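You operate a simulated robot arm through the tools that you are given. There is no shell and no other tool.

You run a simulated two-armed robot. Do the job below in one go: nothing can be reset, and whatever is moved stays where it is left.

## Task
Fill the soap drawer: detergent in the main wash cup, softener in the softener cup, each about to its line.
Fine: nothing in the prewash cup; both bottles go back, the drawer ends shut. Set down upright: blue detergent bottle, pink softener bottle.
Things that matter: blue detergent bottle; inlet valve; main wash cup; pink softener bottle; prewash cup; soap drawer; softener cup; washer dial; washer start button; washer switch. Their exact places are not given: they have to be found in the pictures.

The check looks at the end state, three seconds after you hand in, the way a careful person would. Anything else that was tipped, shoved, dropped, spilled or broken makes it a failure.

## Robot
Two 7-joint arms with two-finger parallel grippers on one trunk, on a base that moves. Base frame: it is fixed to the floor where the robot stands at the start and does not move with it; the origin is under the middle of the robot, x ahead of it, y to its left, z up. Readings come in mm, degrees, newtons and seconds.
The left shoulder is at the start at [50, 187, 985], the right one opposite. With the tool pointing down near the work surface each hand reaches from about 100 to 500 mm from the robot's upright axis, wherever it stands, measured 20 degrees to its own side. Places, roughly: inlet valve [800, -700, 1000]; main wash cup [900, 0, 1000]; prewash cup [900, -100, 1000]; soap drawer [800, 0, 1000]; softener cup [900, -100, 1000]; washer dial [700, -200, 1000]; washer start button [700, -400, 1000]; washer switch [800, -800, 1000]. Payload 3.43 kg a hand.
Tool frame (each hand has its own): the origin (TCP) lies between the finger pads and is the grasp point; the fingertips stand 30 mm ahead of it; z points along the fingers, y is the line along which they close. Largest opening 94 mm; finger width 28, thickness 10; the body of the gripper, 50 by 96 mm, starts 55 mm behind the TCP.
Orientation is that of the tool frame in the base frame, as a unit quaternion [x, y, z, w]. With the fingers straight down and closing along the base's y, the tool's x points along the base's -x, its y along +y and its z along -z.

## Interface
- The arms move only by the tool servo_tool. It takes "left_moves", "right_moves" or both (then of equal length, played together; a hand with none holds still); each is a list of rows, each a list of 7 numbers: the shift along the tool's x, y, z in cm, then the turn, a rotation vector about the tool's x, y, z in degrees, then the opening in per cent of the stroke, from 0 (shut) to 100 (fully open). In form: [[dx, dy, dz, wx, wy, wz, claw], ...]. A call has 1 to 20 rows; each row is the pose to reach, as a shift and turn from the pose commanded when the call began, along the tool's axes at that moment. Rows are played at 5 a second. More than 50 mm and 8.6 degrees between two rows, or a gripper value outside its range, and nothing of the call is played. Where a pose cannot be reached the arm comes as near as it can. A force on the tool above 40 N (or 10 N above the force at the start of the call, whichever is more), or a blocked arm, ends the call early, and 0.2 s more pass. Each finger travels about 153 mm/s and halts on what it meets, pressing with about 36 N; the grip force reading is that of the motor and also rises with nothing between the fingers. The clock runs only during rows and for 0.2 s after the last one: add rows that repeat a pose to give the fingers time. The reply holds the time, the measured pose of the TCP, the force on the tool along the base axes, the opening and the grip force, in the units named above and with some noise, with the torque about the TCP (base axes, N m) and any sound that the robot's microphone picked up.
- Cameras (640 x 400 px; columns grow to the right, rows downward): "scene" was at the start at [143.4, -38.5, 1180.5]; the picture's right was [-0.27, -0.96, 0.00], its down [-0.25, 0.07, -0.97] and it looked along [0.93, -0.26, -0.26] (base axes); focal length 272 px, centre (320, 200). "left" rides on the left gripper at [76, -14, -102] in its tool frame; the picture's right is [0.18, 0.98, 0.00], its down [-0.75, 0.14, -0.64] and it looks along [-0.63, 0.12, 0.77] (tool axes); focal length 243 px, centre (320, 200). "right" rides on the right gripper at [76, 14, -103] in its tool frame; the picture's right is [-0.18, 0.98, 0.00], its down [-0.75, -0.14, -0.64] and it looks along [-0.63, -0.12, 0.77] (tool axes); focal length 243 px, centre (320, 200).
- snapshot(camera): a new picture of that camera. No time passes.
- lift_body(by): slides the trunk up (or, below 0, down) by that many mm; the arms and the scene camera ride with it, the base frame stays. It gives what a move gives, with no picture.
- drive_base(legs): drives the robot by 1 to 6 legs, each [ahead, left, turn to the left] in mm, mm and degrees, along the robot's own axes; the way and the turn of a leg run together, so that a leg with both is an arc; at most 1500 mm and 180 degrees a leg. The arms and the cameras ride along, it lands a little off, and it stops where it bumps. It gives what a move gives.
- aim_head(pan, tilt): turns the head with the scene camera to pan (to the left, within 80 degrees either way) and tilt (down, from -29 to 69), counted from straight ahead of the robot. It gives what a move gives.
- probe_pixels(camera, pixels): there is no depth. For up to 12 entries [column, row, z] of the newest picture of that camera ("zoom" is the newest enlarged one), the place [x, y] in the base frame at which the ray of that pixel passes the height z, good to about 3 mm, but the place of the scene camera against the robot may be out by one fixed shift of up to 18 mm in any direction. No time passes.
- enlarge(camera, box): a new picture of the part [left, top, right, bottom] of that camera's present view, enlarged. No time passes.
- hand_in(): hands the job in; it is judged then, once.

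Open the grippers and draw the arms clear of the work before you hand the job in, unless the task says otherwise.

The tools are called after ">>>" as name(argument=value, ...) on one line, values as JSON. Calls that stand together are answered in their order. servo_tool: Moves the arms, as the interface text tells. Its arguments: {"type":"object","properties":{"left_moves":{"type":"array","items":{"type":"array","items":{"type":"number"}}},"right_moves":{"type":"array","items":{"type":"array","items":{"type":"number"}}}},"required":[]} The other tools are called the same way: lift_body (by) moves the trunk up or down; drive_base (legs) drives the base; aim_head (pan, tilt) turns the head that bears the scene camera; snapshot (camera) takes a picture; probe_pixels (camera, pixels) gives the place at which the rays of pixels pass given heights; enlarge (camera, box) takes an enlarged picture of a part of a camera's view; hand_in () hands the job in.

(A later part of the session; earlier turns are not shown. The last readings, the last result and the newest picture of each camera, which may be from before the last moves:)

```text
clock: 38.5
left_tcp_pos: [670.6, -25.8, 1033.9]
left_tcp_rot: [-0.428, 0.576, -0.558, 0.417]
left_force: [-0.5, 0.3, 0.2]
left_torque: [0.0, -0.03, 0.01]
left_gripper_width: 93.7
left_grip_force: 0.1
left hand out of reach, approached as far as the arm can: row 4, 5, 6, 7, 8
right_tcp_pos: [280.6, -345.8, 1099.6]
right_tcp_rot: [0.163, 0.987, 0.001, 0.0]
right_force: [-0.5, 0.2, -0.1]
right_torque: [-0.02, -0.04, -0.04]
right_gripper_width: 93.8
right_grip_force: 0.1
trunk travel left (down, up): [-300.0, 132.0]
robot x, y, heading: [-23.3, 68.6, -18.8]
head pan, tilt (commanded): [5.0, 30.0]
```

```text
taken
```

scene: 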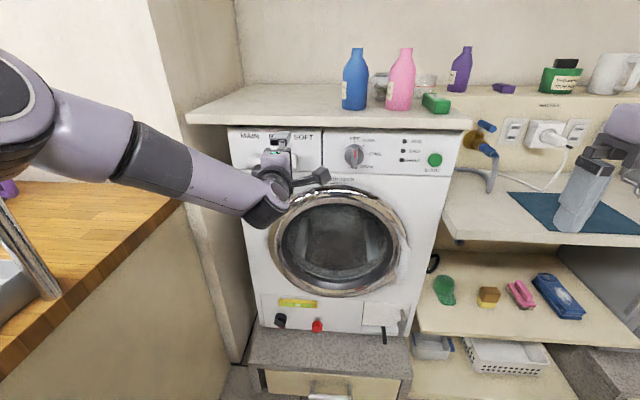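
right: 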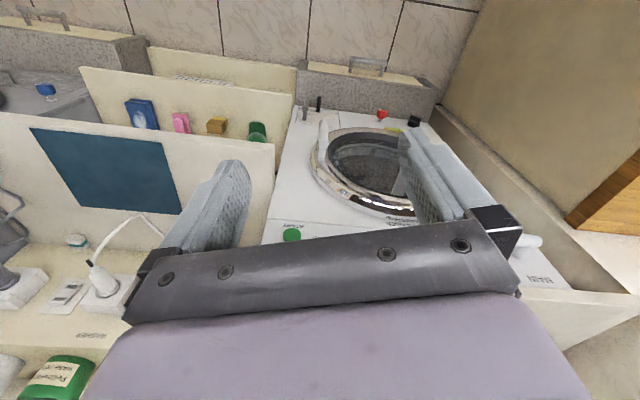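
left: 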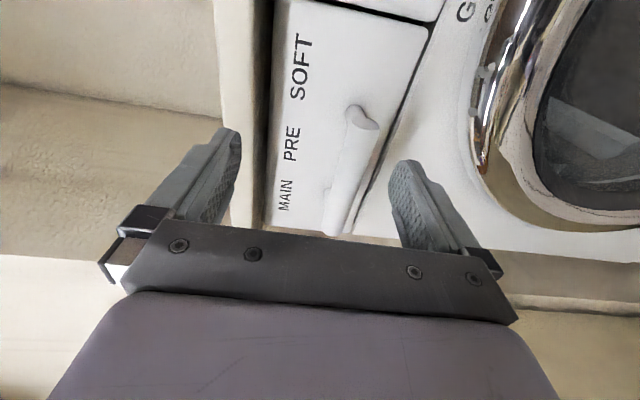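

Same stop at b≈190, so it's a wrist-bend limit at this shoulder height, not the roll. I check the clearance of the left elbow to the tap before choosing between shifting the base and lowering the trunk.

>>> aim_head(pan=50, tilt=20)

>>> snapshot(camera="scene")

```text
clock: 39.7
left_tcp_pos: [671.3, -26.0, 1033.7]
left_tcp_rot: [-0.429, 0.575, -0.558, 0.417]
left_force: [-0.8, 0.1, 0.4]
left_torque: [-0.02, 0.02, 0.01]
left_gripper_width: 93.8
left_grip_force: 0.1
right_tcp_pos: [281.9, -346.1, 1099.8]
right_tcp_rot: [0.163, 0.987, 0.0, -0.001]
right_force: [-0.2, 0.1, -0.1]
right_torque: [0.02, 0.01, -0.01]
right_gripper_width: 94.1
right_grip_force: 0.1
trunk travel left (down, up): [-300.0, 132.0]
robot x, y, heading: [-23.0, 72.9, -18.5]
head pan, tilt (commanded): [50.0, 20.0]
```

```text
taken
```

scene: 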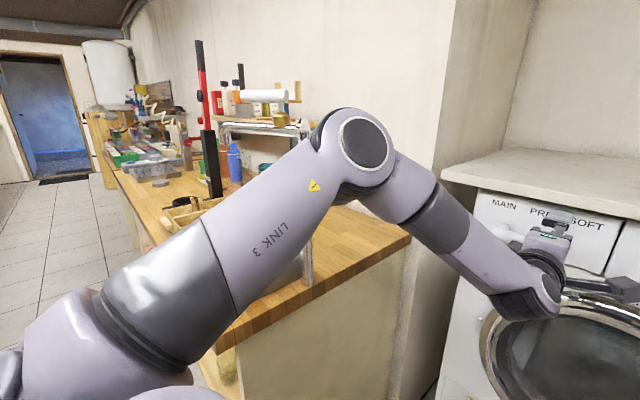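

The elbow is high and clear of the tap. I pull the left hand back 60 mm, lower the trunk by 80 mm so the shoulder is nearer the handle height, then try again.

>>> servo_tool(left_moves=[[0, 0, -3, 0, 0, 0, 100], [0, 0, -6, 0, 0, 0, 100], [0, 0, -6, 0, 0, 0, 100]])

>>> lift_body(by=-80)

>>> aim_head(pan=10, tilt=25)

```text
clock: 40.5
left_tcp_pos: [609.3, -20.3, 1045.7]
left_tcp_rot: [-0.416, 0.574, -0.571, 0.414]
left_force: [0.2, 0.3, -0.8]
left_torque: [0.06, -0.02, 0.01]
left_gripper_width: 94.2
left_grip_force: 0.2
left hand out of reach, approached as far as the arm can: row 1, 2, 3
right_tcp_pos: [282.6, -346.8, 1100.7]
right_tcp_rot: [0.163, 0.987, 0.0, 0.0]
right_force: [-0.2, 0.0, 0.2]
right_torque: [0.02, 0.02, 0.0]
right_gripper_width: 94.0
right_grip_force: 0.1
trunk travel left (down, up): [-300.0, 132.0]
robot x, y, heading: [-24.0, 67.8, -18.6]
head pan, tilt (commanded): [50.0, 20.0]
```

```text
clock: 41.6
left_tcp_pos: [608.0, -20.7, 963.7]
left_tcp_rot: [-0.416, 0.574, -0.571, 0.414]
left_force: [-0.3, -0.6, -0.6]
left_torque: [0.02, -0.01, -0.01]
left_gripper_width: 93.9
left_grip_force: 0.0
right_tcp_pos: [281.9, -345.4, 1020.0]
right_tcp_rot: [0.163, 0.987, 0.0, 0.0]
right_force: [0.5, 0.0, -0.2]
right_torque: [0.0, -0.01, -0.02]
right_gripper_width: 93.6
right_grip_force: 0.1
trunk travel left (down, up): [-220.0, 212.0]
robot x, y, heading: [-18.1, 68.8, -18.7]
head pan, tilt (commanded): [50.0, 20.0]
```

```text
clock: 42.7
left_tcp_pos: [607.3, -19.9, 963.4]
left_tcp_rot: [-0.416, 0.574, -0.571, 0.413]
left_force: [-1.5, 0.4, -0.1]
left_torque: [-0.02, -0.03, 0.01]
left_gripper_width: 94.0
left_grip_force: 0.1
right_tcp_pos: [282.3, -346.0, 1020.1]
right_tcp_rot: [0.164, 0.986, 0.001, -0.001]
right_force: [-0.1, 0.2, -1.1]
right_torque: [0.03, 0.0, 0.02]
right_gripper_width: 94.0
right_grip_force: 0.0
trunk travel left (down, up): [-220.0, 212.0]
robot x, y, heading: [-23.3, 73.1, -18.5]
head pan, tilt (commanded): [10.0, 25.0]
```

The hand is at z 963. I raise it ~34 mm and move 60 mm left to see whether the limit has eased.

>>> servo_tool(left_moves=[[0, -2, 0, 0, 0, 0, 100], [0, -3.4, 0, 0, 0, 0, 100], [-2, -3.4, 1, 0, 0, 0, 100], [-4, -3.4, 2, 0, 0, 0, 100], [-6, -3.4, 3, 0, 0, 0, 100], [-6, -3.4, 3, 0, 0, 0, 100]])

>>> snapshot(camera="left")

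>>> snapshot(camera="scene")

```text
clock: 44.1
left_tcp_pos: [650.8, 11.3, 1013.0]
left_tcp_rot: [-0.421, 0.574, -0.566, 0.415]
left_force: [-0.1, 0.5, 0.6]
left_torque: [-0.03, 0.01, 0.04]
left_gripper_width: 94.2
left_grip_force: 0.1
left hand out of reach, approached as far as the arm can: row 4, 5, 6
right_tcp_pos: [281.5, -347.0, 1019.6]
right_tcp_rot: [0.163, 0.987, 0.001, -0.001]
right_force: [0.7, -0.6, 0.1]
right_torque: [0.01, 0.04, 0.0]
right_gripper_width: 93.9
right_grip_force: 0.1
trunk travel left (down, up): [-220.0, 212.0]
robot x, y, heading: [-21.8, 69.7, -18.7]
head pan, tilt (commanded): [10.0, 25.0]
```

```text
taken
```

left: 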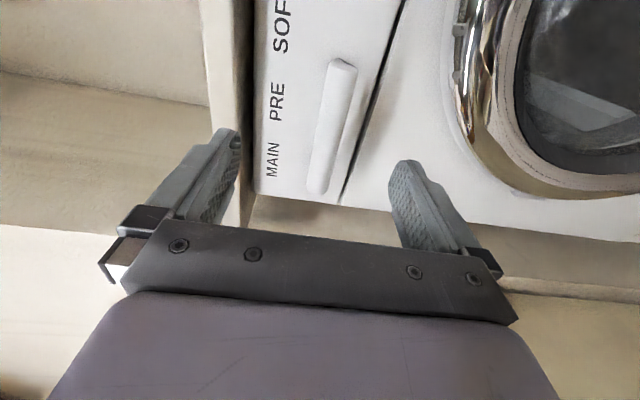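

```text
taken
```

scene: 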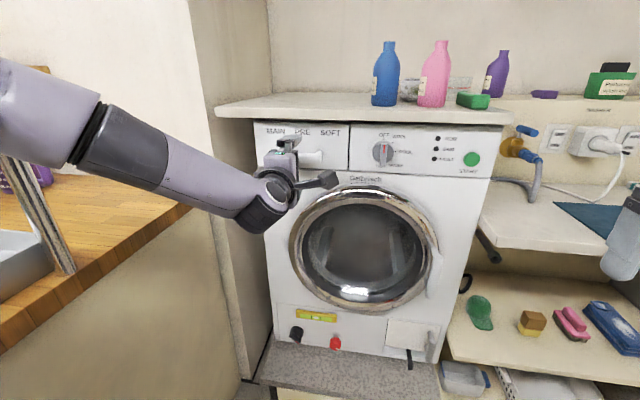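

Much better: TCP is at (651,11,1013) and the left camera now sees the whole handle from (343,65) to (318,190). I probe it for its height and place.

>>> enlarge(camera="left", box=[240, 40, 440, 165])

>>> probe_pixels(camera="left", pixels=[[342, 68, 1000], [342, 68, 980], [331, 128, 1000], [331, 128, 980], [318, 188, 1000], [318, 188, 980]])

```text
3.20 times, centred on (340, 102) of left
```

zoom: 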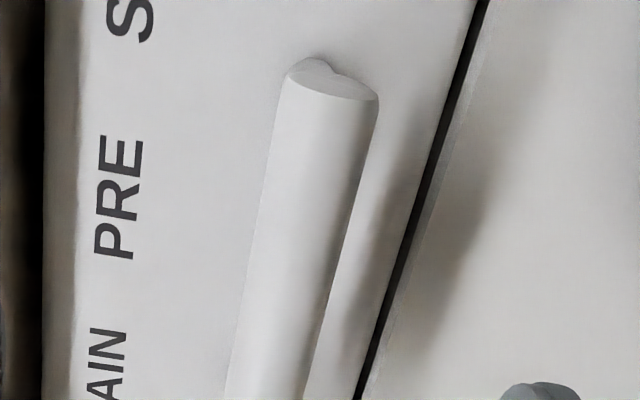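

```text
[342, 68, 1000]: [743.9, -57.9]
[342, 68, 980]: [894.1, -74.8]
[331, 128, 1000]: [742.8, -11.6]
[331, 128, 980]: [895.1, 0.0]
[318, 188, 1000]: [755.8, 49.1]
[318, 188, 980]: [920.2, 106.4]
```

The handle runs from (740,-57) to (778,57) at z≈999, about 106 mm ahead of the TCP. I move forward 60 mm with a 13 mm drop and check.

>>> servo_tool(left_moves=[[0, 0.5, 2, 0, 0, 0, 100], [0, 1, 4, 0, 0, 0, 100], [0, 1.3, 6, 0, 0, 0, 100], [0, 1.3, 6, 0, 0, 0, 100]])

>>> snapshot(camera="left")

```text
clock: 45.1
left_tcp_pos: [686.3, -8.4, 1007.4]
left_tcp_rot: [-0.419, 0.575, -0.568, 0.414]
left_force: [0.5, 1.4, 0.2]
left_torque: [0.04, 0.01, 0.02]
left_gripper_width: 94.0
left_grip_force: 0.0
left hand out of reach, approached as far as the arm can: row 1, 2, 3, 4
right_tcp_pos: [281.5, -345.1, 1020.1]
right_tcp_rot: [0.163, 0.987, 0.0, -0.002]
right_force: [-0.2, -0.7, 0.3]
right_torque: [0.02, -0.01, -0.01]
right_gripper_width: 94.0
right_grip_force: 0.0
trunk travel left (down, up): [-220.0, 212.0]
robot x, y, heading: [-21.3, 70.4, -18.6]
head pan, tilt (commanded): [10.0, 25.0]
```

```text
taken
```

left: 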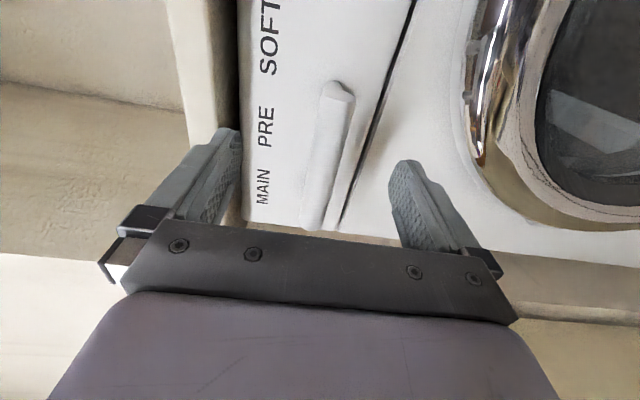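

The arm drifts along its limit but the hand is square at a≈653, so I let the base carry it: drive ahead 35 mm and left 12 mm.

>>> drive_base(legs=[[35, 12, 0]])

>>> snapshot(camera="left")

>>> snapshot(camera="scene")

```text
clock: 46.0
left_tcp_pos: [723.6, -8.6, 1008.3]
left_tcp_rot: [-0.42, 0.574, -0.568, 0.414]
left_force: [-0.3, 0.3, 0.1]
left_torque: [-0.01, -0.05, 0.0]
left_gripper_width: 93.8
left_grip_force: 0.1
right_tcp_pos: [318.4, -345.8, 1020.3]
right_tcp_rot: [0.163, 0.987, 0.0, -0.001]
right_force: [0.4, -0.3, -0.5]
right_torque: [-0.02, 0.03, 0.02]
right_gripper_width: 93.8
right_grip_force: 0.0
trunk travel left (down, up): [-220.0, 212.0]
robot x, y, heading: [16.3, 74.3, -18.6]
head pan, tilt (commanded): [10.0, 25.0]
```

```text
taken
```

left: 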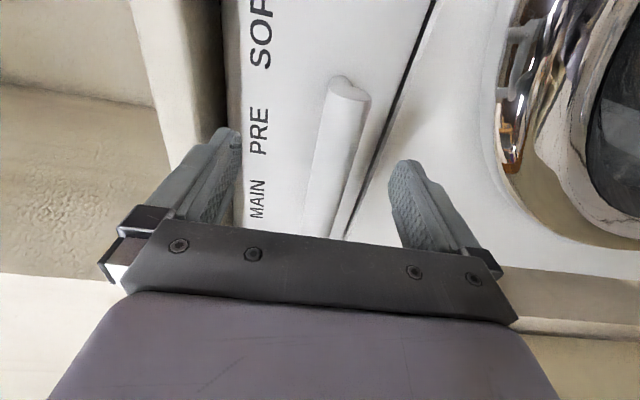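

```text
taken
```

scene: 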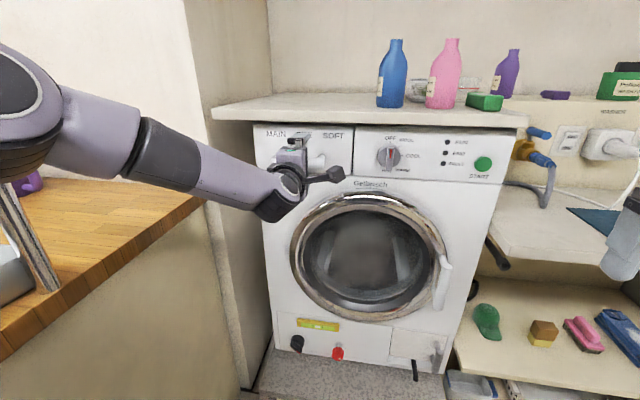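

The TCP is ~30 mm short of the bar and centred vertically around it. I drive 24 mm more ahead.

>>> drive_base(legs=[[24, 4, 0]])

>>> snapshot(camera="left")

>>> enlarge(camera="scene", box=[230, 110, 390, 210])

```text
clock: 46.8
left_tcp_pos: [748.5, -12.7, 1008.0]
left_tcp_rot: [-0.419, 0.575, -0.568, 0.414]
left_force: [-0.1, -0.1, -0.7]
left_torque: [0.02, -0.01, -0.02]
left_gripper_width: 94.0
left_grip_force: 0.1
right_tcp_pos: [343.4, -349.5, 1021.3]
right_tcp_rot: [0.162, 0.987, 0.0, -0.001]
right_force: [0.3, -0.7, 0.9]
right_torque: [-0.01, 0.04, 0.01]
right_gripper_width: 93.9
right_grip_force: 0.1
trunk travel left (down, up): [-220.0, 212.0]
robot x, y, heading: [39.4, 70.0, -18.7]
head pan, tilt (commanded): [10.0, 25.0]
```

```text
taken
```

left: 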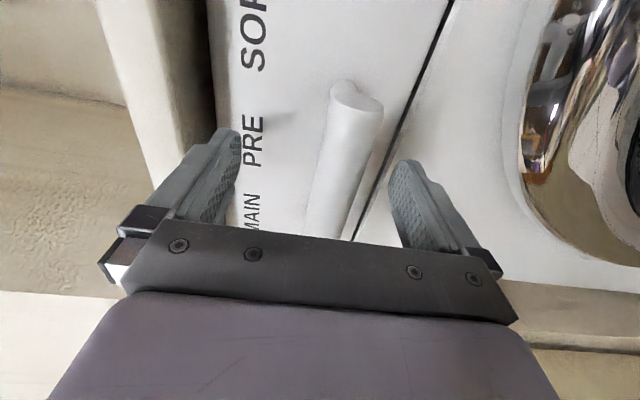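

```text
4.00 times, centred on (310, 160) of scene
```

zoom: 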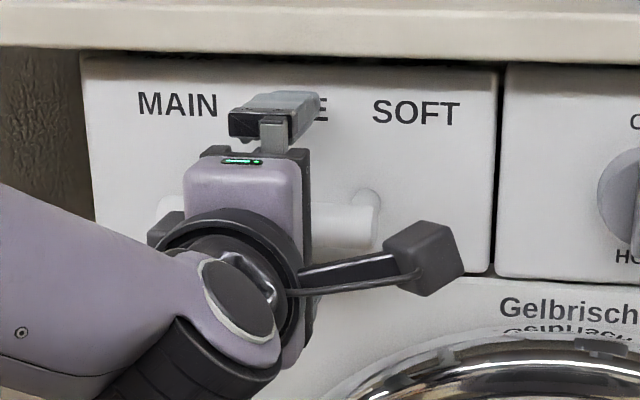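

The TCP is now at the bar (a≈713 against 719, fingers above and below). I close the gripper on the handle.

>>> servo_tool(left_moves=[[0, 0, 0, 0, 0, 0, 60], [0, 0, 0, 0, 0, 0, 30], [0, 0, 0, 0, 0, 0, 10], [0, 0, 0, 0, 0, 0, 10], [0, 0, 0, 0, 0, 0, 10]])

>>> snapshot(camera="left")

```text
clock: 48.0
left_tcp_pos: [747.5, -13.0, 999.3]
left_tcp_rot: [-0.421, 0.58, -0.564, 0.411]
left_force: [-7.2, 4.9, -26.3]
left_torque: [0.08, 0.1, 0.46]
left_gripper_width: 28.1
left_grip_force: 45.3
right_tcp_pos: [343.9, -348.6, 1018.3]
right_tcp_rot: [0.163, 0.987, 0.001, -0.001]
right_force: [-0.4, -0.8, 0.2]
right_torque: [0.0, 0.0, -0.02]
right_gripper_width: 93.8
right_grip_force: 0.1
trunk travel left (down, up): [-220.0, 212.0]
robot x, y, heading: [37.2, 69.5, -18.8]
head pan, tilt (commanded): [10.0, 25.0]
```

```text
taken
```

left: 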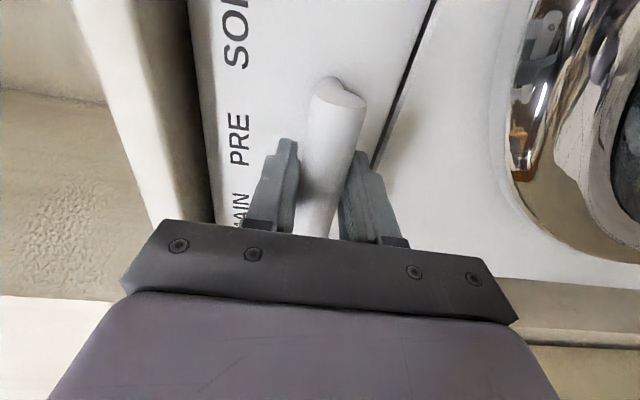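

Gripped (width 28 mm, TCP settled to z 999). I pull back gently with the arm first, correcting the 9 mm height offset.

>>> servo_tool(left_moves=[[0, 0.9, 0, 0, 0, 0, 10], [0, 0.9, -1, 0, 0, 0, 10], [0, 0.9, -2, 0, 0, 0, 10], [0, 0.9, -3, 0, 0, 0, 10]])

```text
clock: 49.0
left_tcp_pos: [720.0, -2.2, 999.1]
left_tcp_rot: [-0.423, 0.573, -0.566, 0.415]
left_force: [2.6, 5.3, -6.9]
left_torque: [0.17, -0.02, -0.76]
left_gripper_width: 28.2
left_grip_force: 44.4
right_tcp_pos: [343.4, -350.4, 1019.6]
right_tcp_rot: [0.163, 0.987, 0.0, 0.0]
right_force: [0.5, -0.3, 0.1]
right_torque: [-0.01, -0.02, 0.0]
right_gripper_width: 94.1
right_grip_force: 0.0
trunk travel left (down, up): [-220.0, 212.0]
robot x, y, heading: [40.8, 66.1, -18.8]
head pan, tilt (commanded): [10.0, 25.0]
```

The drawer slides easily (TCP moved 30 mm straight back). I continue pulling in small steps.

>>> servo_tool(left_moves=[[0, 0, -1.5, 0, 0, 0, 10], [0, 0, -3, 0, 0, 0, 10], [0, 0, -4.5, 0, 0, 0, 10], [0, 0, -6, 0, 0, 0, 10], [0, 0, -7.5, 0, 0, 0, 10], [0, 0, -9, 0, 0, 0, 10], [0, 0, -10, 0, 0, 0, 10]])

>>> snapshot(camera="scene")

```text
clock: 50.6
left_tcp_pos: [623.3, 28.7, 1000.2]
left_tcp_rot: [-0.42, 0.575, -0.568, 0.413]
left_force: [3.3, 6.9, -5.5]
left_torque: [0.1, 0.06, 0.47]
left_gripper_width: 28.3
left_grip_force: 44.8
right_tcp_pos: [342.1, -349.1, 1019.9]
right_tcp_rot: [0.163, 0.987, 0.0, -0.001]
right_force: [0.0, -0.2, -0.6]
right_torque: [0.0, 0.03, 0.01]
right_gripper_width: 94.0
right_grip_force: 0.1
trunk travel left (down, up): [-220.0, 212.0]
robot x, y, heading: [34.5, 67.1, -18.8]
head pan, tilt (commanded): [10.0, 25.0]
```

```text
taken
```

scene: 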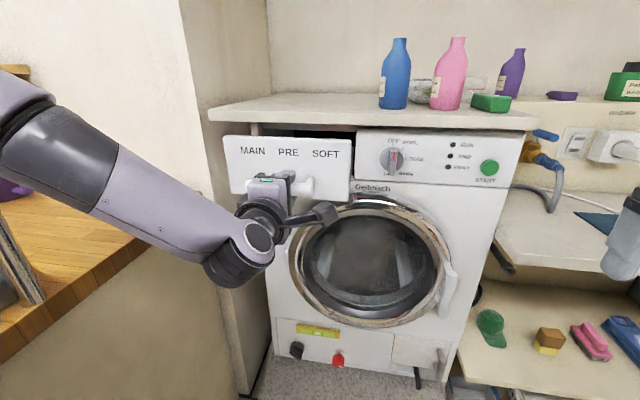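

The drawer is out ~130 mm. I keep pulling in 1 cm steps until I feel the stop.

>>> servo_tool(left_moves=[[0, 0, -1, 0, 0, 0, 10], [0, 0, -2, 0, 0, 0, 10], [0, 0, -3, 0, 0, 0, 10], [0, 0, -4, 0, 0, 0, 10], [0, 0, -5, 0, 0, 0, 10], [0, 0, -6, 0, 0, 0, 10], [0, 0, -7, 0, 0, 0, 10], [0, 0, -8, 0, 0, 0, 10]])

>>> snapshot(camera="scene")

```text
clock: 52.4
left_tcp_pos: [548.8, 49.9, 1000.1]
left_tcp_rot: [-0.418, 0.576, -0.568, 0.413]
left_force: [13.7, -4.8, -7.2]
left_torque: [0.72, -0.12, 0.0]
left_gripper_width: 23.3
left_grip_force: 45.0
right_tcp_pos: [344.1, -350.4, 1019.9]
right_tcp_rot: [0.162, 0.987, 0.001, -0.002]
right_force: [0.1, 1.1, 0.0]
right_torque: [0.0, 0.03, 0.0]
right_gripper_width: 94.1
right_grip_force: 0.0
trunk travel left (down, up): [-220.0, 212.0]
robot x, y, heading: [38.0, 68.0, -18.7]
head pan, tilt (commanded): [10.0, 25.0]
```

```text
taken
```

scene: 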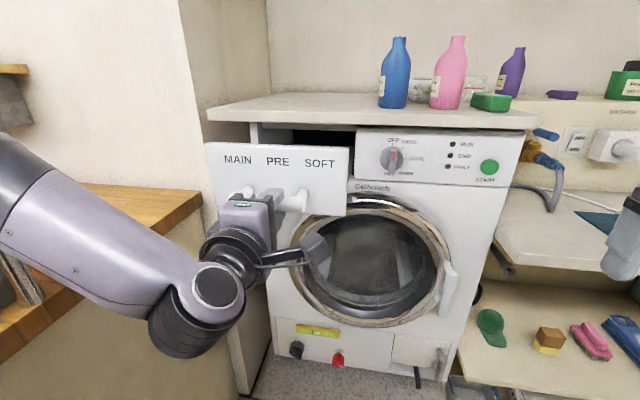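

The width fell to 23 mm, so the drawer is at its stop and the pads have begun sliding off the bar. I open the gripper and back the left hand straight off.

>>> servo_tool(left_moves=[[0, 0, 0, 0, 0, 0, 60], [0, 0, 0, 0, 0, 0, 100], [0, 0, 0, 0, 0, 0, 100], [0, 0, -3, 0, 0, 0, 100], [0, 0, -6, 0, 0, 0, 100], [0, 0, -9, 0, 0, 0, 100], [0, 0, -9, 0, 0, 0, 100]])

>>> snapshot(camera="scene")

>>> snapshot(camera="left")

```text
clock: 54.0
left_tcp_pos: [479.8, 55.7, 1002.0]
left_tcp_rot: [-0.419, 0.574, -0.568, 0.415]
left_force: [-1.2, 0.1, 0.4]
left_torque: [0.01, 0.01, 0.01]
left_gripper_width: 94.0
left_grip_force: 0.0
left hand out of reach, approached as far as the arm can: row 5, 6, 7
right_tcp_pos: [342.7, -349.3, 1020.6]
right_tcp_rot: [0.161, 0.987, 0.0, -0.001]
right_force: [-0.3, 0.9, -0.4]
right_torque: [0.0, -0.01, 0.02]
right_gripper_width: 94.0
right_grip_force: 0.0
trunk travel left (down, up): [-220.0, 212.0]
robot x, y, heading: [40.5, 66.2, -18.5]
head pan, tilt (commanded): [10.0, 25.0]
```

```text
taken
```

scene: 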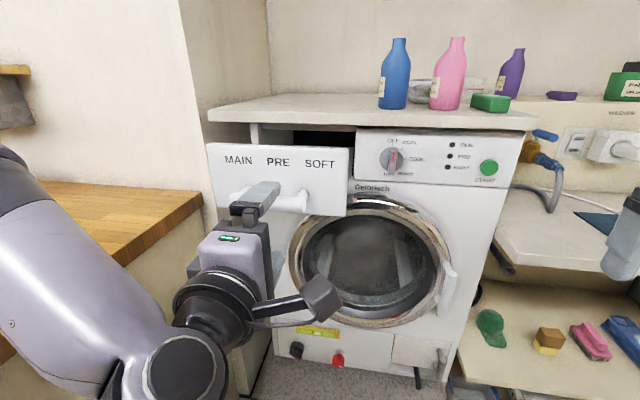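

```text
taken
```

left: 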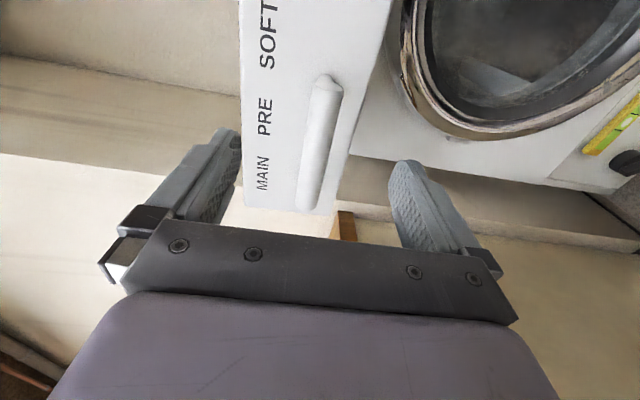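

The drawer is open. I raise the trunk by 200 mm (left hand is clear in front of it) and tilt the head down to look into the cups.

>>> lift_body(by=200)

>>> aim_head(pan=15, tilt=40)

>>> snapshot(camera="scene")

>>> snapshot(camera="left")

```text
clock: 56.2
left_tcp_pos: [479.0, 56.0, 1202.4]
left_tcp_rot: [-0.418, 0.574, -0.569, 0.415]
left_force: [-0.1, 0.6, 0.4]
left_torque: [-0.04, -0.04, -0.02]
left_gripper_width: 93.8
left_grip_force: 0.1
right_tcp_pos: [341.8, -348.9, 1220.4]
right_tcp_rot: [0.163, 0.987, 0.001, -0.001]
right_force: [0.2, -1.1, -0.8]
right_torque: [0.0, -0.01, 0.03]
right_gripper_width: 93.9
right_grip_force: 0.1
trunk travel left (down, up): [-420.0, 12.0]
robot x, y, heading: [35.6, 68.6, -18.9]
head pan, tilt (commanded): [10.0, 25.0]
```

```text
clock: 56.9
left_tcp_pos: [478.2, 56.0, 1202.6]
left_tcp_rot: [-0.419, 0.574, -0.568, 0.414]
left_force: [-0.5, -0.7, 0.1]
left_torque: [-0.02, -0.03, 0.01]
left_gripper_width: 94.0
left_grip_force: 0.1
right_tcp_pos: [342.5, -349.8, 1220.0]
right_tcp_rot: [0.162, 0.987, 0.001, -0.001]
right_force: [-0.5, 0.8, -0.4]
right_torque: [0.01, -0.05, 0.0]
right_gripper_width: 93.8
right_grip_force: 0.1
trunk travel left (down, up): [-420.0, 12.0]
robot x, y, heading: [38.3, 66.8, -18.8]
head pan, tilt (commanded): [15.0, 40.0]
```

```text
taken
```

scene: 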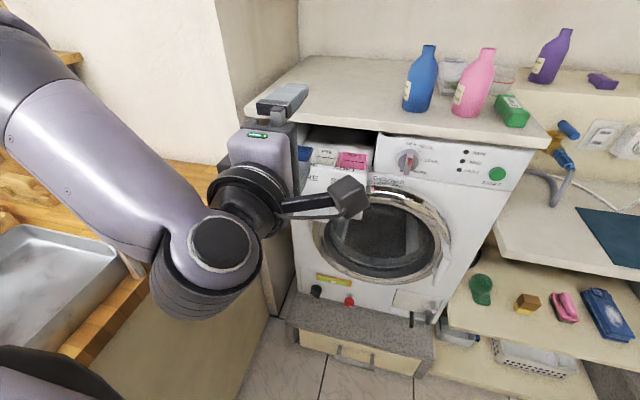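

```text
taken
```

left: 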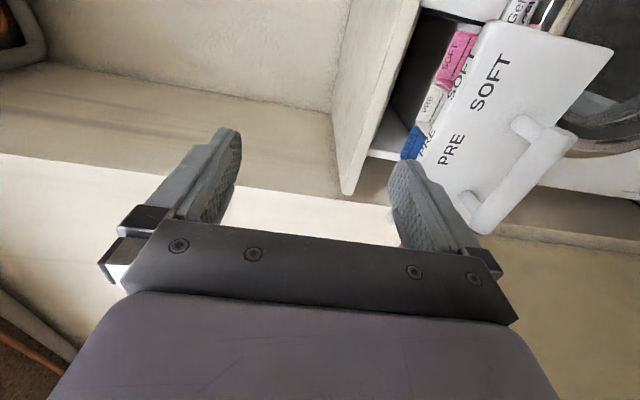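

The cups are visible now: blue (main), grey (pre), pink (soft). I enlarge that region.

>>> enlarge(camera="scene", box=[280, 110, 400, 185])

>>> enlarge(camera="left", box=[380, 0, 560, 112])

```text
5.33 times, centred on (340, 148) of scene
```

zoom: 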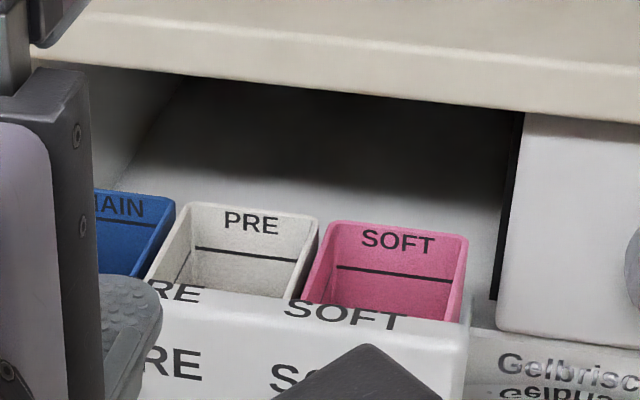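

```text
3.56 times, centred on (470, 56) of left
```

zoom: 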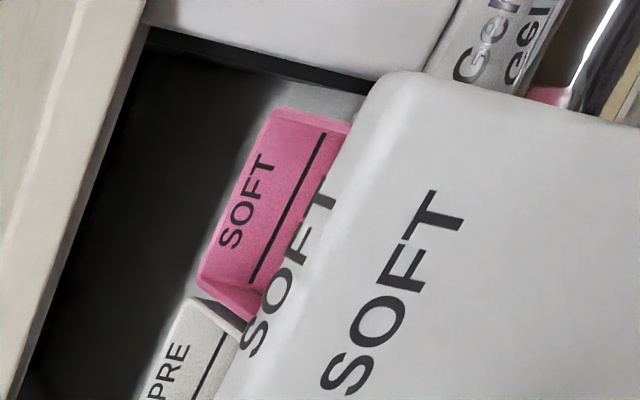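

The cups (blue, white, pink, each with a black line on its back wall) are confirmed. Now I prepare the right arm: roll its wrist +180° while pointing down, so that after pitching forward the camera sits on top.

>>> servo_tool(right_moves=[[0, 0, 0, 0, 0, 8.5, 100], [0, 0, 0, 0, 0, 17, 100], [0, 0, 0, 0, 0, 25.5, 100], [0, 0, 0, 0, 0, 34, 100], [0, 0, 0, 0, 0, 42.5, 100], [0, 0, 0, 0, 0, 51, 100], [0, 0, 0, 0, 0, 59.5, 100], [0, 0, 0, 0, 0, 68, 100], [0, 0, 0, 0, 0, 76.5, 100], [0, 0, 0, 0, 0, 85, 100], [0, 0, 0, 0, 0, 93.5, 100], [0, 0, 0, 0, 0, 102, 100], [0, 0, 0, 0, 0, 110.5, 100], [0, 0, 0, 0, 0, 119, 100], [0, 0, 0, 0, 0, 127.5, 100], [0, 0, 0, 0, 0, 136, 100], [0, 0, 0, 0, 0, 144.5, 100], [0, 0, 0, 0, 0, 153, 100], [0, 0, 0, 0, 0, 161.5, 100], [0, 0, 0, 0, 0, 170, 100]])

```text
clock: 61.1
left_tcp_pos: [479.8, 56.2, 1202.4]
left_tcp_rot: [-0.419, 0.575, -0.568, 0.414]
left_force: [-1.2, -0.5, -0.2]
left_torque: [0.0, -0.01, 0.0]
left_gripper_width: 93.9
left_grip_force: 0.1
right_tcp_pos: [342.9, -347.6, 1220.0]
right_tcp_rot: [0.997, -0.079, -0.001, -0.001]
right_force: [-0.6, -0.4, 0.0]
right_torque: [0.02, 0.01, 0.0]
right_gripper_width: 94.2
right_grip_force: 0.0
trunk travel left (down, up): [-420.0, 12.0]
robot x, y, heading: [37.3, 67.7, -18.6]
head pan, tilt (commanded): [15.0, 40.0]
```

The right wrist rolled 170° without trouble. I finish the last 10° and then pitch the fingers up to point forward.

>>> servo_tool(right_moves=[[0, 0, 0, 0, 0, 5, 100], [0, 0, 0, 0, 0, 10, 100]])

>>> servo_tool(right_moves=[[0, 0, 0, 0, 8.2, 0, 100], [0, 0, 0, 0, 16.4, 0, 100], [0, 0, 0, 0, 24.6, 0, 100], [0, 0, 0, 0, 32.8, 0, 100], [0, 0, 0, 0, 41, 0, 100], [0, 0, 0, 0, 49.2, 0, 100], [0, 0, 0, 0, 57.4, 0, 100], [0, 0, 0, 0, 65.6, 0, 100], [0, 0, 0, 0, 73.8, 0, 100], [0, 0, 0, 0, 82, 0, 100], [0, 0, 0, 0, 90, 0, 100], [0, 0, 0, 0, 90, 0, 100]])

>>> aim_head(pan=-20, tilt=30)

>>> snapshot(camera="scene")

>>> snapshot(camera="right")

```text
clock: 61.7
left_tcp_pos: [479.3, 55.7, 1202.2]
left_tcp_rot: [-0.419, 0.575, -0.568, 0.414]
left_force: [-0.3, -0.1, -0.1]
left_torque: [0.02, 0.01, -0.01]
left_gripper_width: 93.8
left_grip_force: 0.0
right_tcp_pos: [343.5, -349.0, 1220.4]
right_tcp_rot: [0.986, -0.164, -0.001, 0.0]
right_force: [0.7, 0.6, -0.5]
right_torque: [0.02, -0.01, 0.03]
right_gripper_width: 94.1
right_grip_force: 0.0
trunk travel left (down, up): [-420.0, 12.0]
robot x, y, heading: [37.1, 67.0, -19.0]
head pan, tilt (commanded): [15.0, 40.0]
```

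```text
clock: 64.3
left_tcp_pos: [479.1, 55.5, 1202.7]
left_tcp_rot: [-0.419, 0.575, -0.568, 0.415]
left_force: [1.0, 0.1, -0.7]
left_torque: [-0.05, -0.03, 0.01]
left_gripper_width: 93.9
left_grip_force: 0.0
right_tcp_pos: [369.8, -362.4, 1229.9]
right_tcp_rot: [0.699, -0.108, 0.697, 0.115]
right_force: [-0.3, -0.2, -0.2]
right_torque: [0.01, -0.02, -0.02]
right_gripper_width: 94.0
right_grip_force: 0.0
right hand out of reach, approached as far as the arm can: row 9, 10, 11, 12
trunk travel left (down, up): [-420.0, 12.0]
robot x, y, heading: [39.5, 66.8, -18.6]
head pan, tilt (commanded): [15.0, 40.0]
```

```text
clock: 65.3
left_tcp_pos: [478.4, 56.5, 1203.4]
left_tcp_rot: [-0.419, 0.575, -0.568, 0.415]
left_force: [0.3, 0.6, 0.5]
left_torque: [0.03, -0.01, -0.02]
left_gripper_width: 93.9
left_grip_force: 0.0
right_tcp_pos: [369.8, -363.2, 1231.1]
right_tcp_rot: [0.699, -0.105, 0.698, 0.119]
right_force: [-0.1, -0.9, -0.2]
right_torque: [0.01, 0.0, 0.0]
right_gripper_width: 93.8
right_grip_force: 0.0
trunk travel left (down, up): [-420.0, 12.0]
robot x, y, heading: [38.3, 68.1, -18.5]
head pan, tilt (commanded): [-20.0, 30.0]
```

```text
taken
```

scene: 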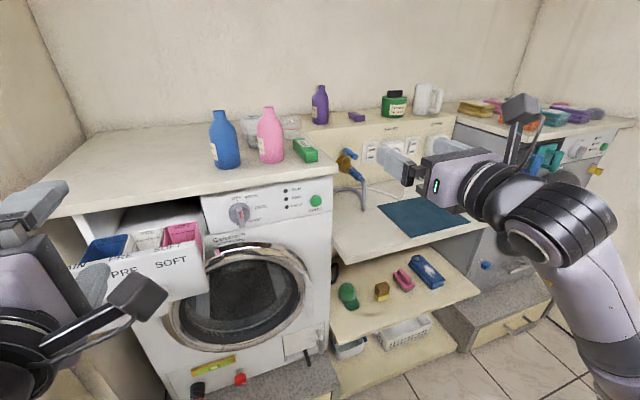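

```text
taken
```

right: 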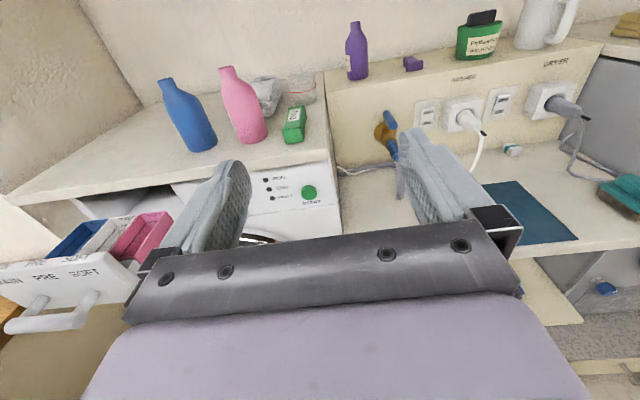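

The right hand now points forward with its camera on top; it sees bottles at (188,115),(242,105) and the open drawer at (95,250). I enlarge both for measuring.

>>> enlarge(camera="right", box=[20, 180, 200, 292])

>>> enlarge(camera="right", box=[140, 55, 340, 180])

>>> enlarge(camera="scene", box=[60, 190, 220, 290])

```text
3.56 times, centred on (110, 236) of right
```

zoom: 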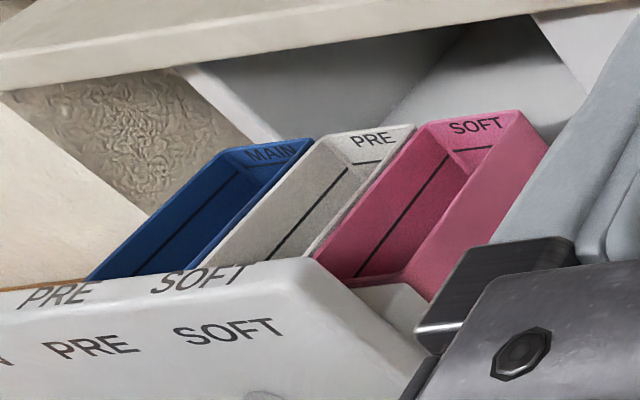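

```text
3.20 times, centred on (240, 118) of right
```

zoom: 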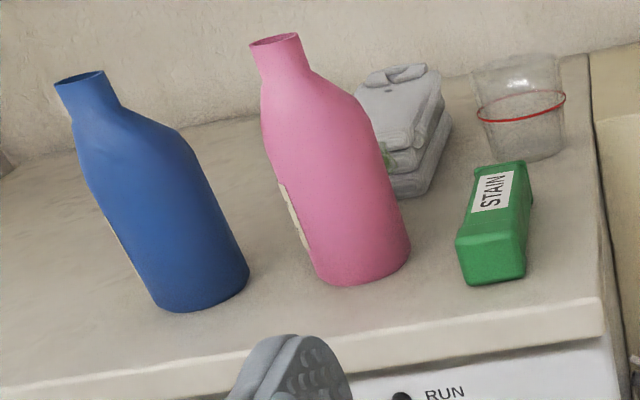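

```text
4.00 times, centred on (140, 240) of scene
```

zoom: 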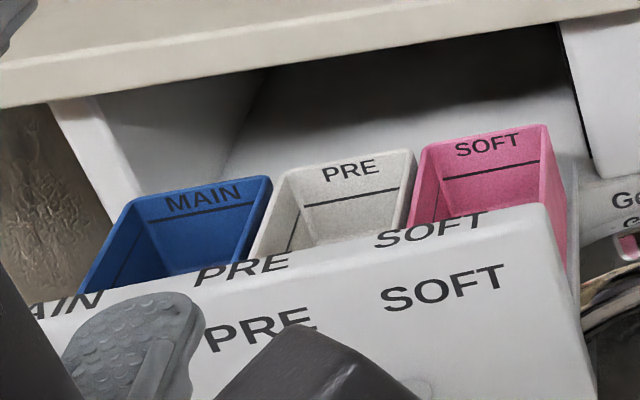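

I probe the rim corners of the soft and main cups and the bottle bases and necks in both cameras, to intersect the rays.

>>> probe_pixels(camera="right", pixels=[[139.5, 215.2, 1050], [139.5, 215.2, 1080], [165.4, 211.5, 1050], [165.4, 211.5, 1080], [107.7, 219.4, 1050], [107.7, 219.4, 1080], [82.4, 222.7, 1050], [82.4, 222.7, 1080], [201, 151, 1113], [252.5, 143.5, 1113], [165.3, 80, 1245], [226, 68, 1245]])

>>> probe_pixels(camera="scene", pixels=[[166.25, 227, 1050], [166.25, 227, 1080], [196.75, 221.75, 1050], [196.75, 221.75, 1080], [127.5, 234.5, 1050], [127.5, 234.5, 1080], [94.25, 240, 1050], [94.25, 240, 1080]])

>>> enlarge(camera="scene", box=[190, 95, 350, 195])

```text
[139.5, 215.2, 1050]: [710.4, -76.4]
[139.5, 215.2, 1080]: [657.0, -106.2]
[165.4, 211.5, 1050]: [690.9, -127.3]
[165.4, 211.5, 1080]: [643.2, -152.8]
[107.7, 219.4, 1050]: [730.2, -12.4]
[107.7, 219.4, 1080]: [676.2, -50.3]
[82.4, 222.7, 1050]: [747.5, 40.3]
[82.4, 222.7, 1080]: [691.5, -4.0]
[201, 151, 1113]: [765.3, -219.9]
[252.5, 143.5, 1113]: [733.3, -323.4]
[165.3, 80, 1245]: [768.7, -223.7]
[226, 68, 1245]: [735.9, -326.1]
```

```text
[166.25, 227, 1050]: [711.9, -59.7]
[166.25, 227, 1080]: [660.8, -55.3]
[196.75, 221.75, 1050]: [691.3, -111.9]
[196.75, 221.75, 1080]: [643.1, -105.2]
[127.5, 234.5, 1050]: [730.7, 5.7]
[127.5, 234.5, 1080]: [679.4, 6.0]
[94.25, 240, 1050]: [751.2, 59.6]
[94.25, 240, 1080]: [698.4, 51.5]
```

```text
4.00 times, centred on (270, 145) of scene
```

zoom: 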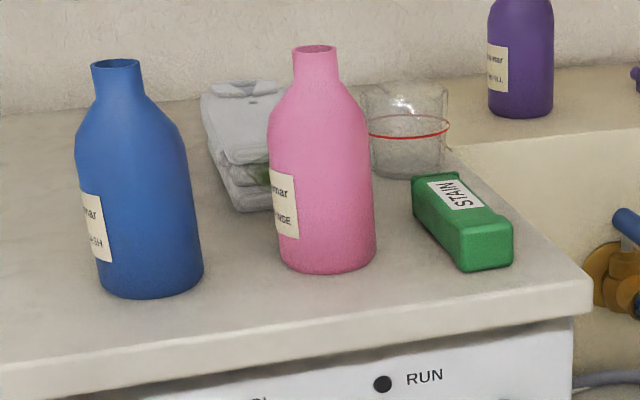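

Cup rims come out at z≈1022: soft cup b≈137–196, main cup b≈267–333 (b is the leftward axis), back rim at a≈732. Now I intersect rays for the bottle mouths and bases.

>>> probe_pixels(camera="right", pixels=[[165, 79.4, 1230], [165, 79.4, 1260], [226, 67.5, 1230], [226, 67.5, 1260], [188.5, 148, 1113], [218, 141, 1113], [240, 142.5, 1113], [268.5, 134, 1113]])

>>> probe_pixels(camera="scene", pixels=[[219, 111.75, 1230], [219, 111.75, 1260], [268.5, 107.5, 1230], [268.5, 107.5, 1260], [227.5, 169.25, 1113], [271.75, 162.5, 1113], [215, 165, 1113], [240.5, 162, 1113], [259.5, 158.5, 1113], [283.7, 157, 1113], [60, 190, 1113], [336, 173, 1113]])

```text
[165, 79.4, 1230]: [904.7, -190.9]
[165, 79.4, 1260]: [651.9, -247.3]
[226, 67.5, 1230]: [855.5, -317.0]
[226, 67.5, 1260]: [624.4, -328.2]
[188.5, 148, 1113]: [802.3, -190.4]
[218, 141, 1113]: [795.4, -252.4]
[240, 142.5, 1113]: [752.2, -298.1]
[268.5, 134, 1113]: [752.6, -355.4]
```

```text
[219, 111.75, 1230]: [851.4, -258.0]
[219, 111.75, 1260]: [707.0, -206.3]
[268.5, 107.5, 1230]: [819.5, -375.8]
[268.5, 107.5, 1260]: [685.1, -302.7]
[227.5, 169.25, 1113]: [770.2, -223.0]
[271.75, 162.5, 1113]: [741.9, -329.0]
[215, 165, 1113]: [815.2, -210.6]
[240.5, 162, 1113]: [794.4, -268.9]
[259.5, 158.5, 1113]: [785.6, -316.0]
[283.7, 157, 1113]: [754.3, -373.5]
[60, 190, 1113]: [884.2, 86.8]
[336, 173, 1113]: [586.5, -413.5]
```

The blue mouth intersects well at (780,-218,1245). I check the counter height with the base-front points in both cameras.

>>> probe_pixels(camera="right", pixels=[[202.5, 151.5, 1090], [202.5, 151.5, 1120], [252.5, 143.5, 1090], [252.5, 143.5, 1120], [285, 144, 1090], [285, 144, 1120]])

>>> probe_pixels(camera="scene", pixels=[[227.5, 169.25, 1090], [227.5, 169.25, 1120], [271.75, 162.8, 1090], [271.75, 162.8, 1120], [305.5, 162.5, 1090], [305.5, 162.5, 1120]])

```text
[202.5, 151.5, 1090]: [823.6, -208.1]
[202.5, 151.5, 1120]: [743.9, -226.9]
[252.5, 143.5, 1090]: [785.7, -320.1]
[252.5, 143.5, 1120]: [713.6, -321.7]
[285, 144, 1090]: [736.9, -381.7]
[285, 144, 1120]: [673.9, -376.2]
```

```text
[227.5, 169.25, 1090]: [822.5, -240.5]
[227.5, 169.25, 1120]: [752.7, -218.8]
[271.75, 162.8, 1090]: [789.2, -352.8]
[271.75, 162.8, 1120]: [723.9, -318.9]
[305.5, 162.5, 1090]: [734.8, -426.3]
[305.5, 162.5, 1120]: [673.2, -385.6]
```

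Blue bottle axis ≈ (785,-218), pink ≈ (752,-323), counter z≈1115, mouths z≈1245. I also locate the drawer panel's top corner and the handle end in both views.

>>> probe_pixels(camera="right", pixels=[[105.8, 252.6, 1050], [105.8, 252.6, 1080], [159, 253, 1000], [159, 253, 1030]])

>>> probe_pixels(camera="scene", pixels=[[195, 240.75, 1050], [195, 240.75, 1080], [80, 263, 1022], [190, 241, 1022]])

>>> enlarge(camera="right", box=[0, 220, 160, 320])

```text
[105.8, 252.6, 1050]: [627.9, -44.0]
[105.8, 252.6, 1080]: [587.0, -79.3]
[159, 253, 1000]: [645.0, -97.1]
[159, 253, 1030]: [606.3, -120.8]
```

```text
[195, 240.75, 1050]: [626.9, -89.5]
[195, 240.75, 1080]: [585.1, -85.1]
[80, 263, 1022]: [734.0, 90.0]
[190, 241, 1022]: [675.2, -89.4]
```

```text
4.00 times, centred on (80, 270) of right
```

zoom: 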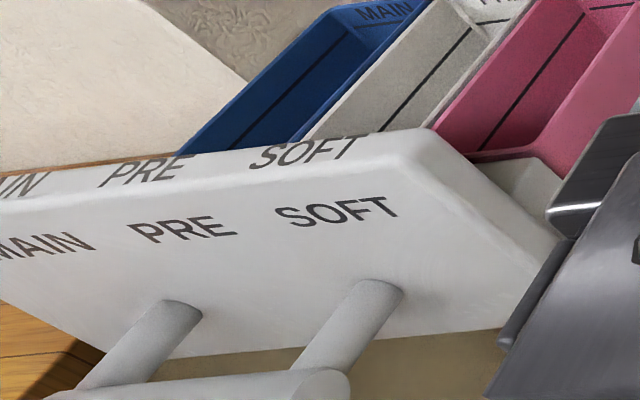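

The panel top is at z≈1074 and a≈575–587, so cups span a≈600–732. I now free the space: pitch the left hand back down (it's in front of the drawer where the right arm will pour).

>>> servo_tool(left_moves=[[0, 0, 0, -8.2, 0, 0, 100], [0, 0, 0, -16.4, 0, 0, 100], [0, 0, 0, -24.6, 0, 0, 100], [0, 0, 0, -32.8, 0, 0, 100], [0, 0, 0, -41, 0, 0, 100], [0, 0, 0, -49.2, 0, 0, 100], [0, 0, 0, -57.4, 0, 0, 100], [0, 0, 0, -65.6, 0, 0, 100], [0, 0, 0, -73.8, 0, 0, 100], [0, 0, 0, -82, 0, 0, 100], [0, 0, 0, -90, 0, 0, 100], [0, 0, 0, -90, 0, 0, 100]])

>>> servo_tool(left_moves=[[0, 0, 0, 0, 0, 8.2, 100], [0, 0, 0, 0, 0, 16.4, 100], [0, 0, 0, 0, 0, 24.6, 100], [0, 0, 0, 0, 0, 32.8, 100], [0, 0, 0, 0, 0, 41, 100], [0, 0, 0, 0, 0, 49.2, 100], [0, 0, 0, 0, 0, 57.4, 100], [0, 0, 0, 0, 0, 65.6, 100], [0, 0, 0, 0, 0, 73.8, 100], [0, 0, 0, 0, 0, 82, 100], [0, 0, 0, 0, 0, 90, 100], [0, 0, 0, 0, 0, 90, 100]])

>>> snapshot(camera="left")

```text
clock: 67.9
left_tcp_pos: [479.6, 55.3, 1202.6]
left_tcp_rot: [-0.589, 0.808, 0.005, -0.004]
left_force: [-0.3, 0.6, -1.1]
left_torque: [0.04, 0.04, 0.01]
left_gripper_width: 93.7
left_grip_force: 0.1
right_tcp_pos: [370.5, -361.3, 1229.9]
right_tcp_rot: [0.698, -0.108, 0.699, 0.112]
right_force: [-0.5, -0.1, -1.0]
right_torque: [0.01, -0.02, -0.01]
right_gripper_width: 94.0
right_grip_force: 0.1
trunk travel left (down, up): [-420.0, 12.0]
robot x, y, heading: [40.1, 63.7, -18.7]
head pan, tilt (commanded): [-20.0, 30.0]
```

```text
clock: 70.5
left_tcp_pos: [479.0, 53.6, 1203.2]
left_tcp_rot: [0.156, 0.988, 0.001, -0.005]
left_force: [0.4, -0.2, -0.2]
left_torque: [-0.02, -0.03, 0.01]
left_gripper_width: 93.6
left_grip_force: 0.0
right_tcp_pos: [371.1, -362.1, 1229.5]
right_tcp_rot: [0.698, -0.108, 0.699, 0.111]
right_force: [0.5, -0.5, 0.5]
right_torque: [0.0, -0.01, 0.01]
right_gripper_width: 94.1
right_grip_force: 0.1
trunk travel left (down, up): [-420.0, 12.0]
robot x, y, heading: [36.7, 67.9, -18.9]
head pan, tilt (commanded): [-20.0, 30.0]
```

```text
taken
```

left: 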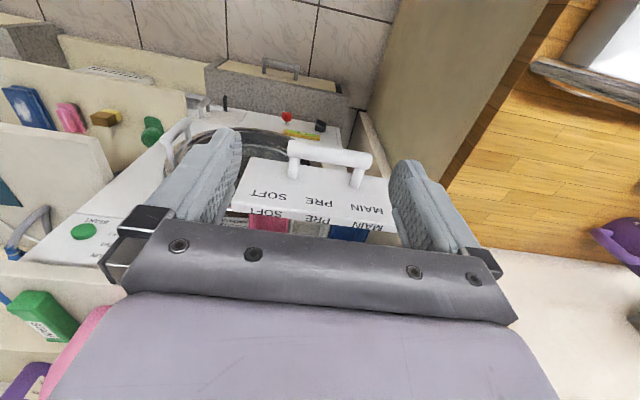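

The left hand points down at home orientation. I raise it 115 mm and move it 95 mm left, so it can watch the cups from above while the right arm works.

>>> servo_tool(left_moves=[[0, 0, -3, 0, 0, 0, 100], [0, 1, -6, 0, 0, 0, 100], [0, 3.5, -9, 0, 0, 0, 100], [0, 6.5, -11.5, 0, 0, 0, 100], [0, 9.5, -11.5, 0, 0, 0, 100], [0, 9.5, -11.5, 0, 0, 0, 100]])

>>> aim_head(pan=40, tilt=20)

>>> snapshot(camera="scene")

>>> snapshot(camera="left")

```text
clock: 71.9
left_tcp_pos: [509.2, 146.7, 1317.7]
left_tcp_rot: [0.154, 0.988, 0.001, -0.006]
left_force: [0.5, -0.2, 0.5]
left_torque: [0.01, -0.01, 0.03]
left_gripper_width: 94.0
left_grip_force: 0.0
right_tcp_pos: [370.0, -362.4, 1229.7]
right_tcp_rot: [0.698, -0.109, 0.699, 0.112]
right_force: [0.2, 0.0, -0.7]
right_torque: [-0.02, 0.01, 0.0]
right_gripper_width: 94.0
right_grip_force: 0.0
trunk travel left (down, up): [-420.0, 12.0]
robot x, y, heading: [35.9, 68.0, -18.6]
head pan, tilt (commanded): [-20.0, 30.0]
```

```text
clock: 73.2
left_tcp_pos: [509.1, 146.7, 1316.9]
left_tcp_rot: [0.155, 0.988, 0.001, -0.005]
left_force: [0.1, 0.1, 0.7]
left_torque: [0.03, 0.0, 0.02]
left_gripper_width: 94.0
left_grip_force: 0.2
right_tcp_pos: [369.8, -362.7, 1229.7]
right_tcp_rot: [0.698, -0.109, 0.699, 0.113]
right_force: [0.6, -0.1, -0.6]
right_torque: [-0.03, -0.01, -0.01]
right_gripper_width: 93.8
right_grip_force: 0.2
trunk travel left (down, up): [-420.0, 12.0]
robot x, y, heading: [38.4, 65.2, -18.8]
head pan, tilt (commanded): [40.0, 20.0]
```

```text
taken
```

scene: 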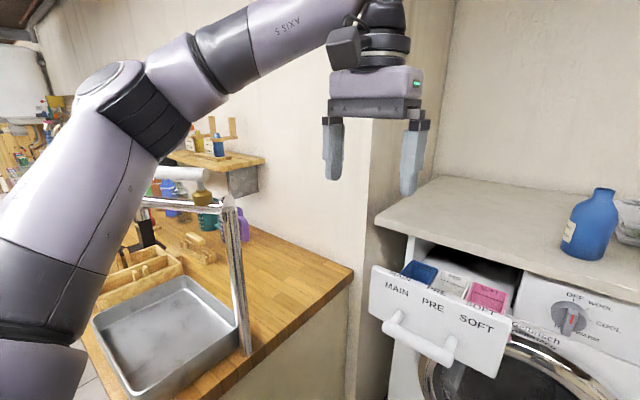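

```text
taken
```

left: 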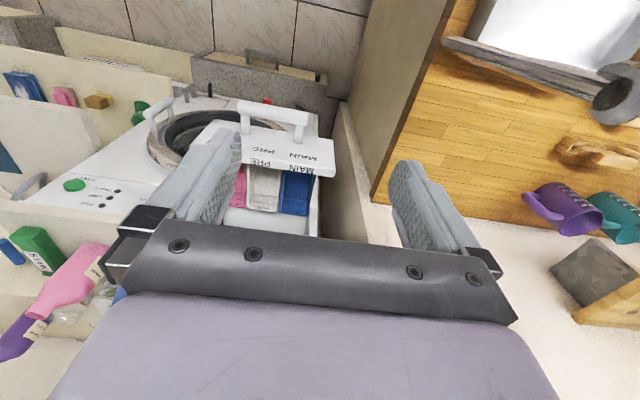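

The left arm is high; the tap's top is at (235,205). I probe its height to be sure of clearance before driving ahead.

>>> probe_pixels(camera="scene", pixels=[[246, 350, 890], [235, 210, 1150], [235, 210, 1200], [235, 210, 1250], [135, 100, 1300], [135, 100, 1350], [170, 175, 1200], [170, 175, 1250]])

```text
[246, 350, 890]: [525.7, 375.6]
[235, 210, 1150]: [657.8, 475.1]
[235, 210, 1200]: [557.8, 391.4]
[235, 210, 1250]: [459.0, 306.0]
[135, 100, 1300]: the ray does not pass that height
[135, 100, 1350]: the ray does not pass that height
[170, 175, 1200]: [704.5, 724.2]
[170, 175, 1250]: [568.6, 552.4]
```

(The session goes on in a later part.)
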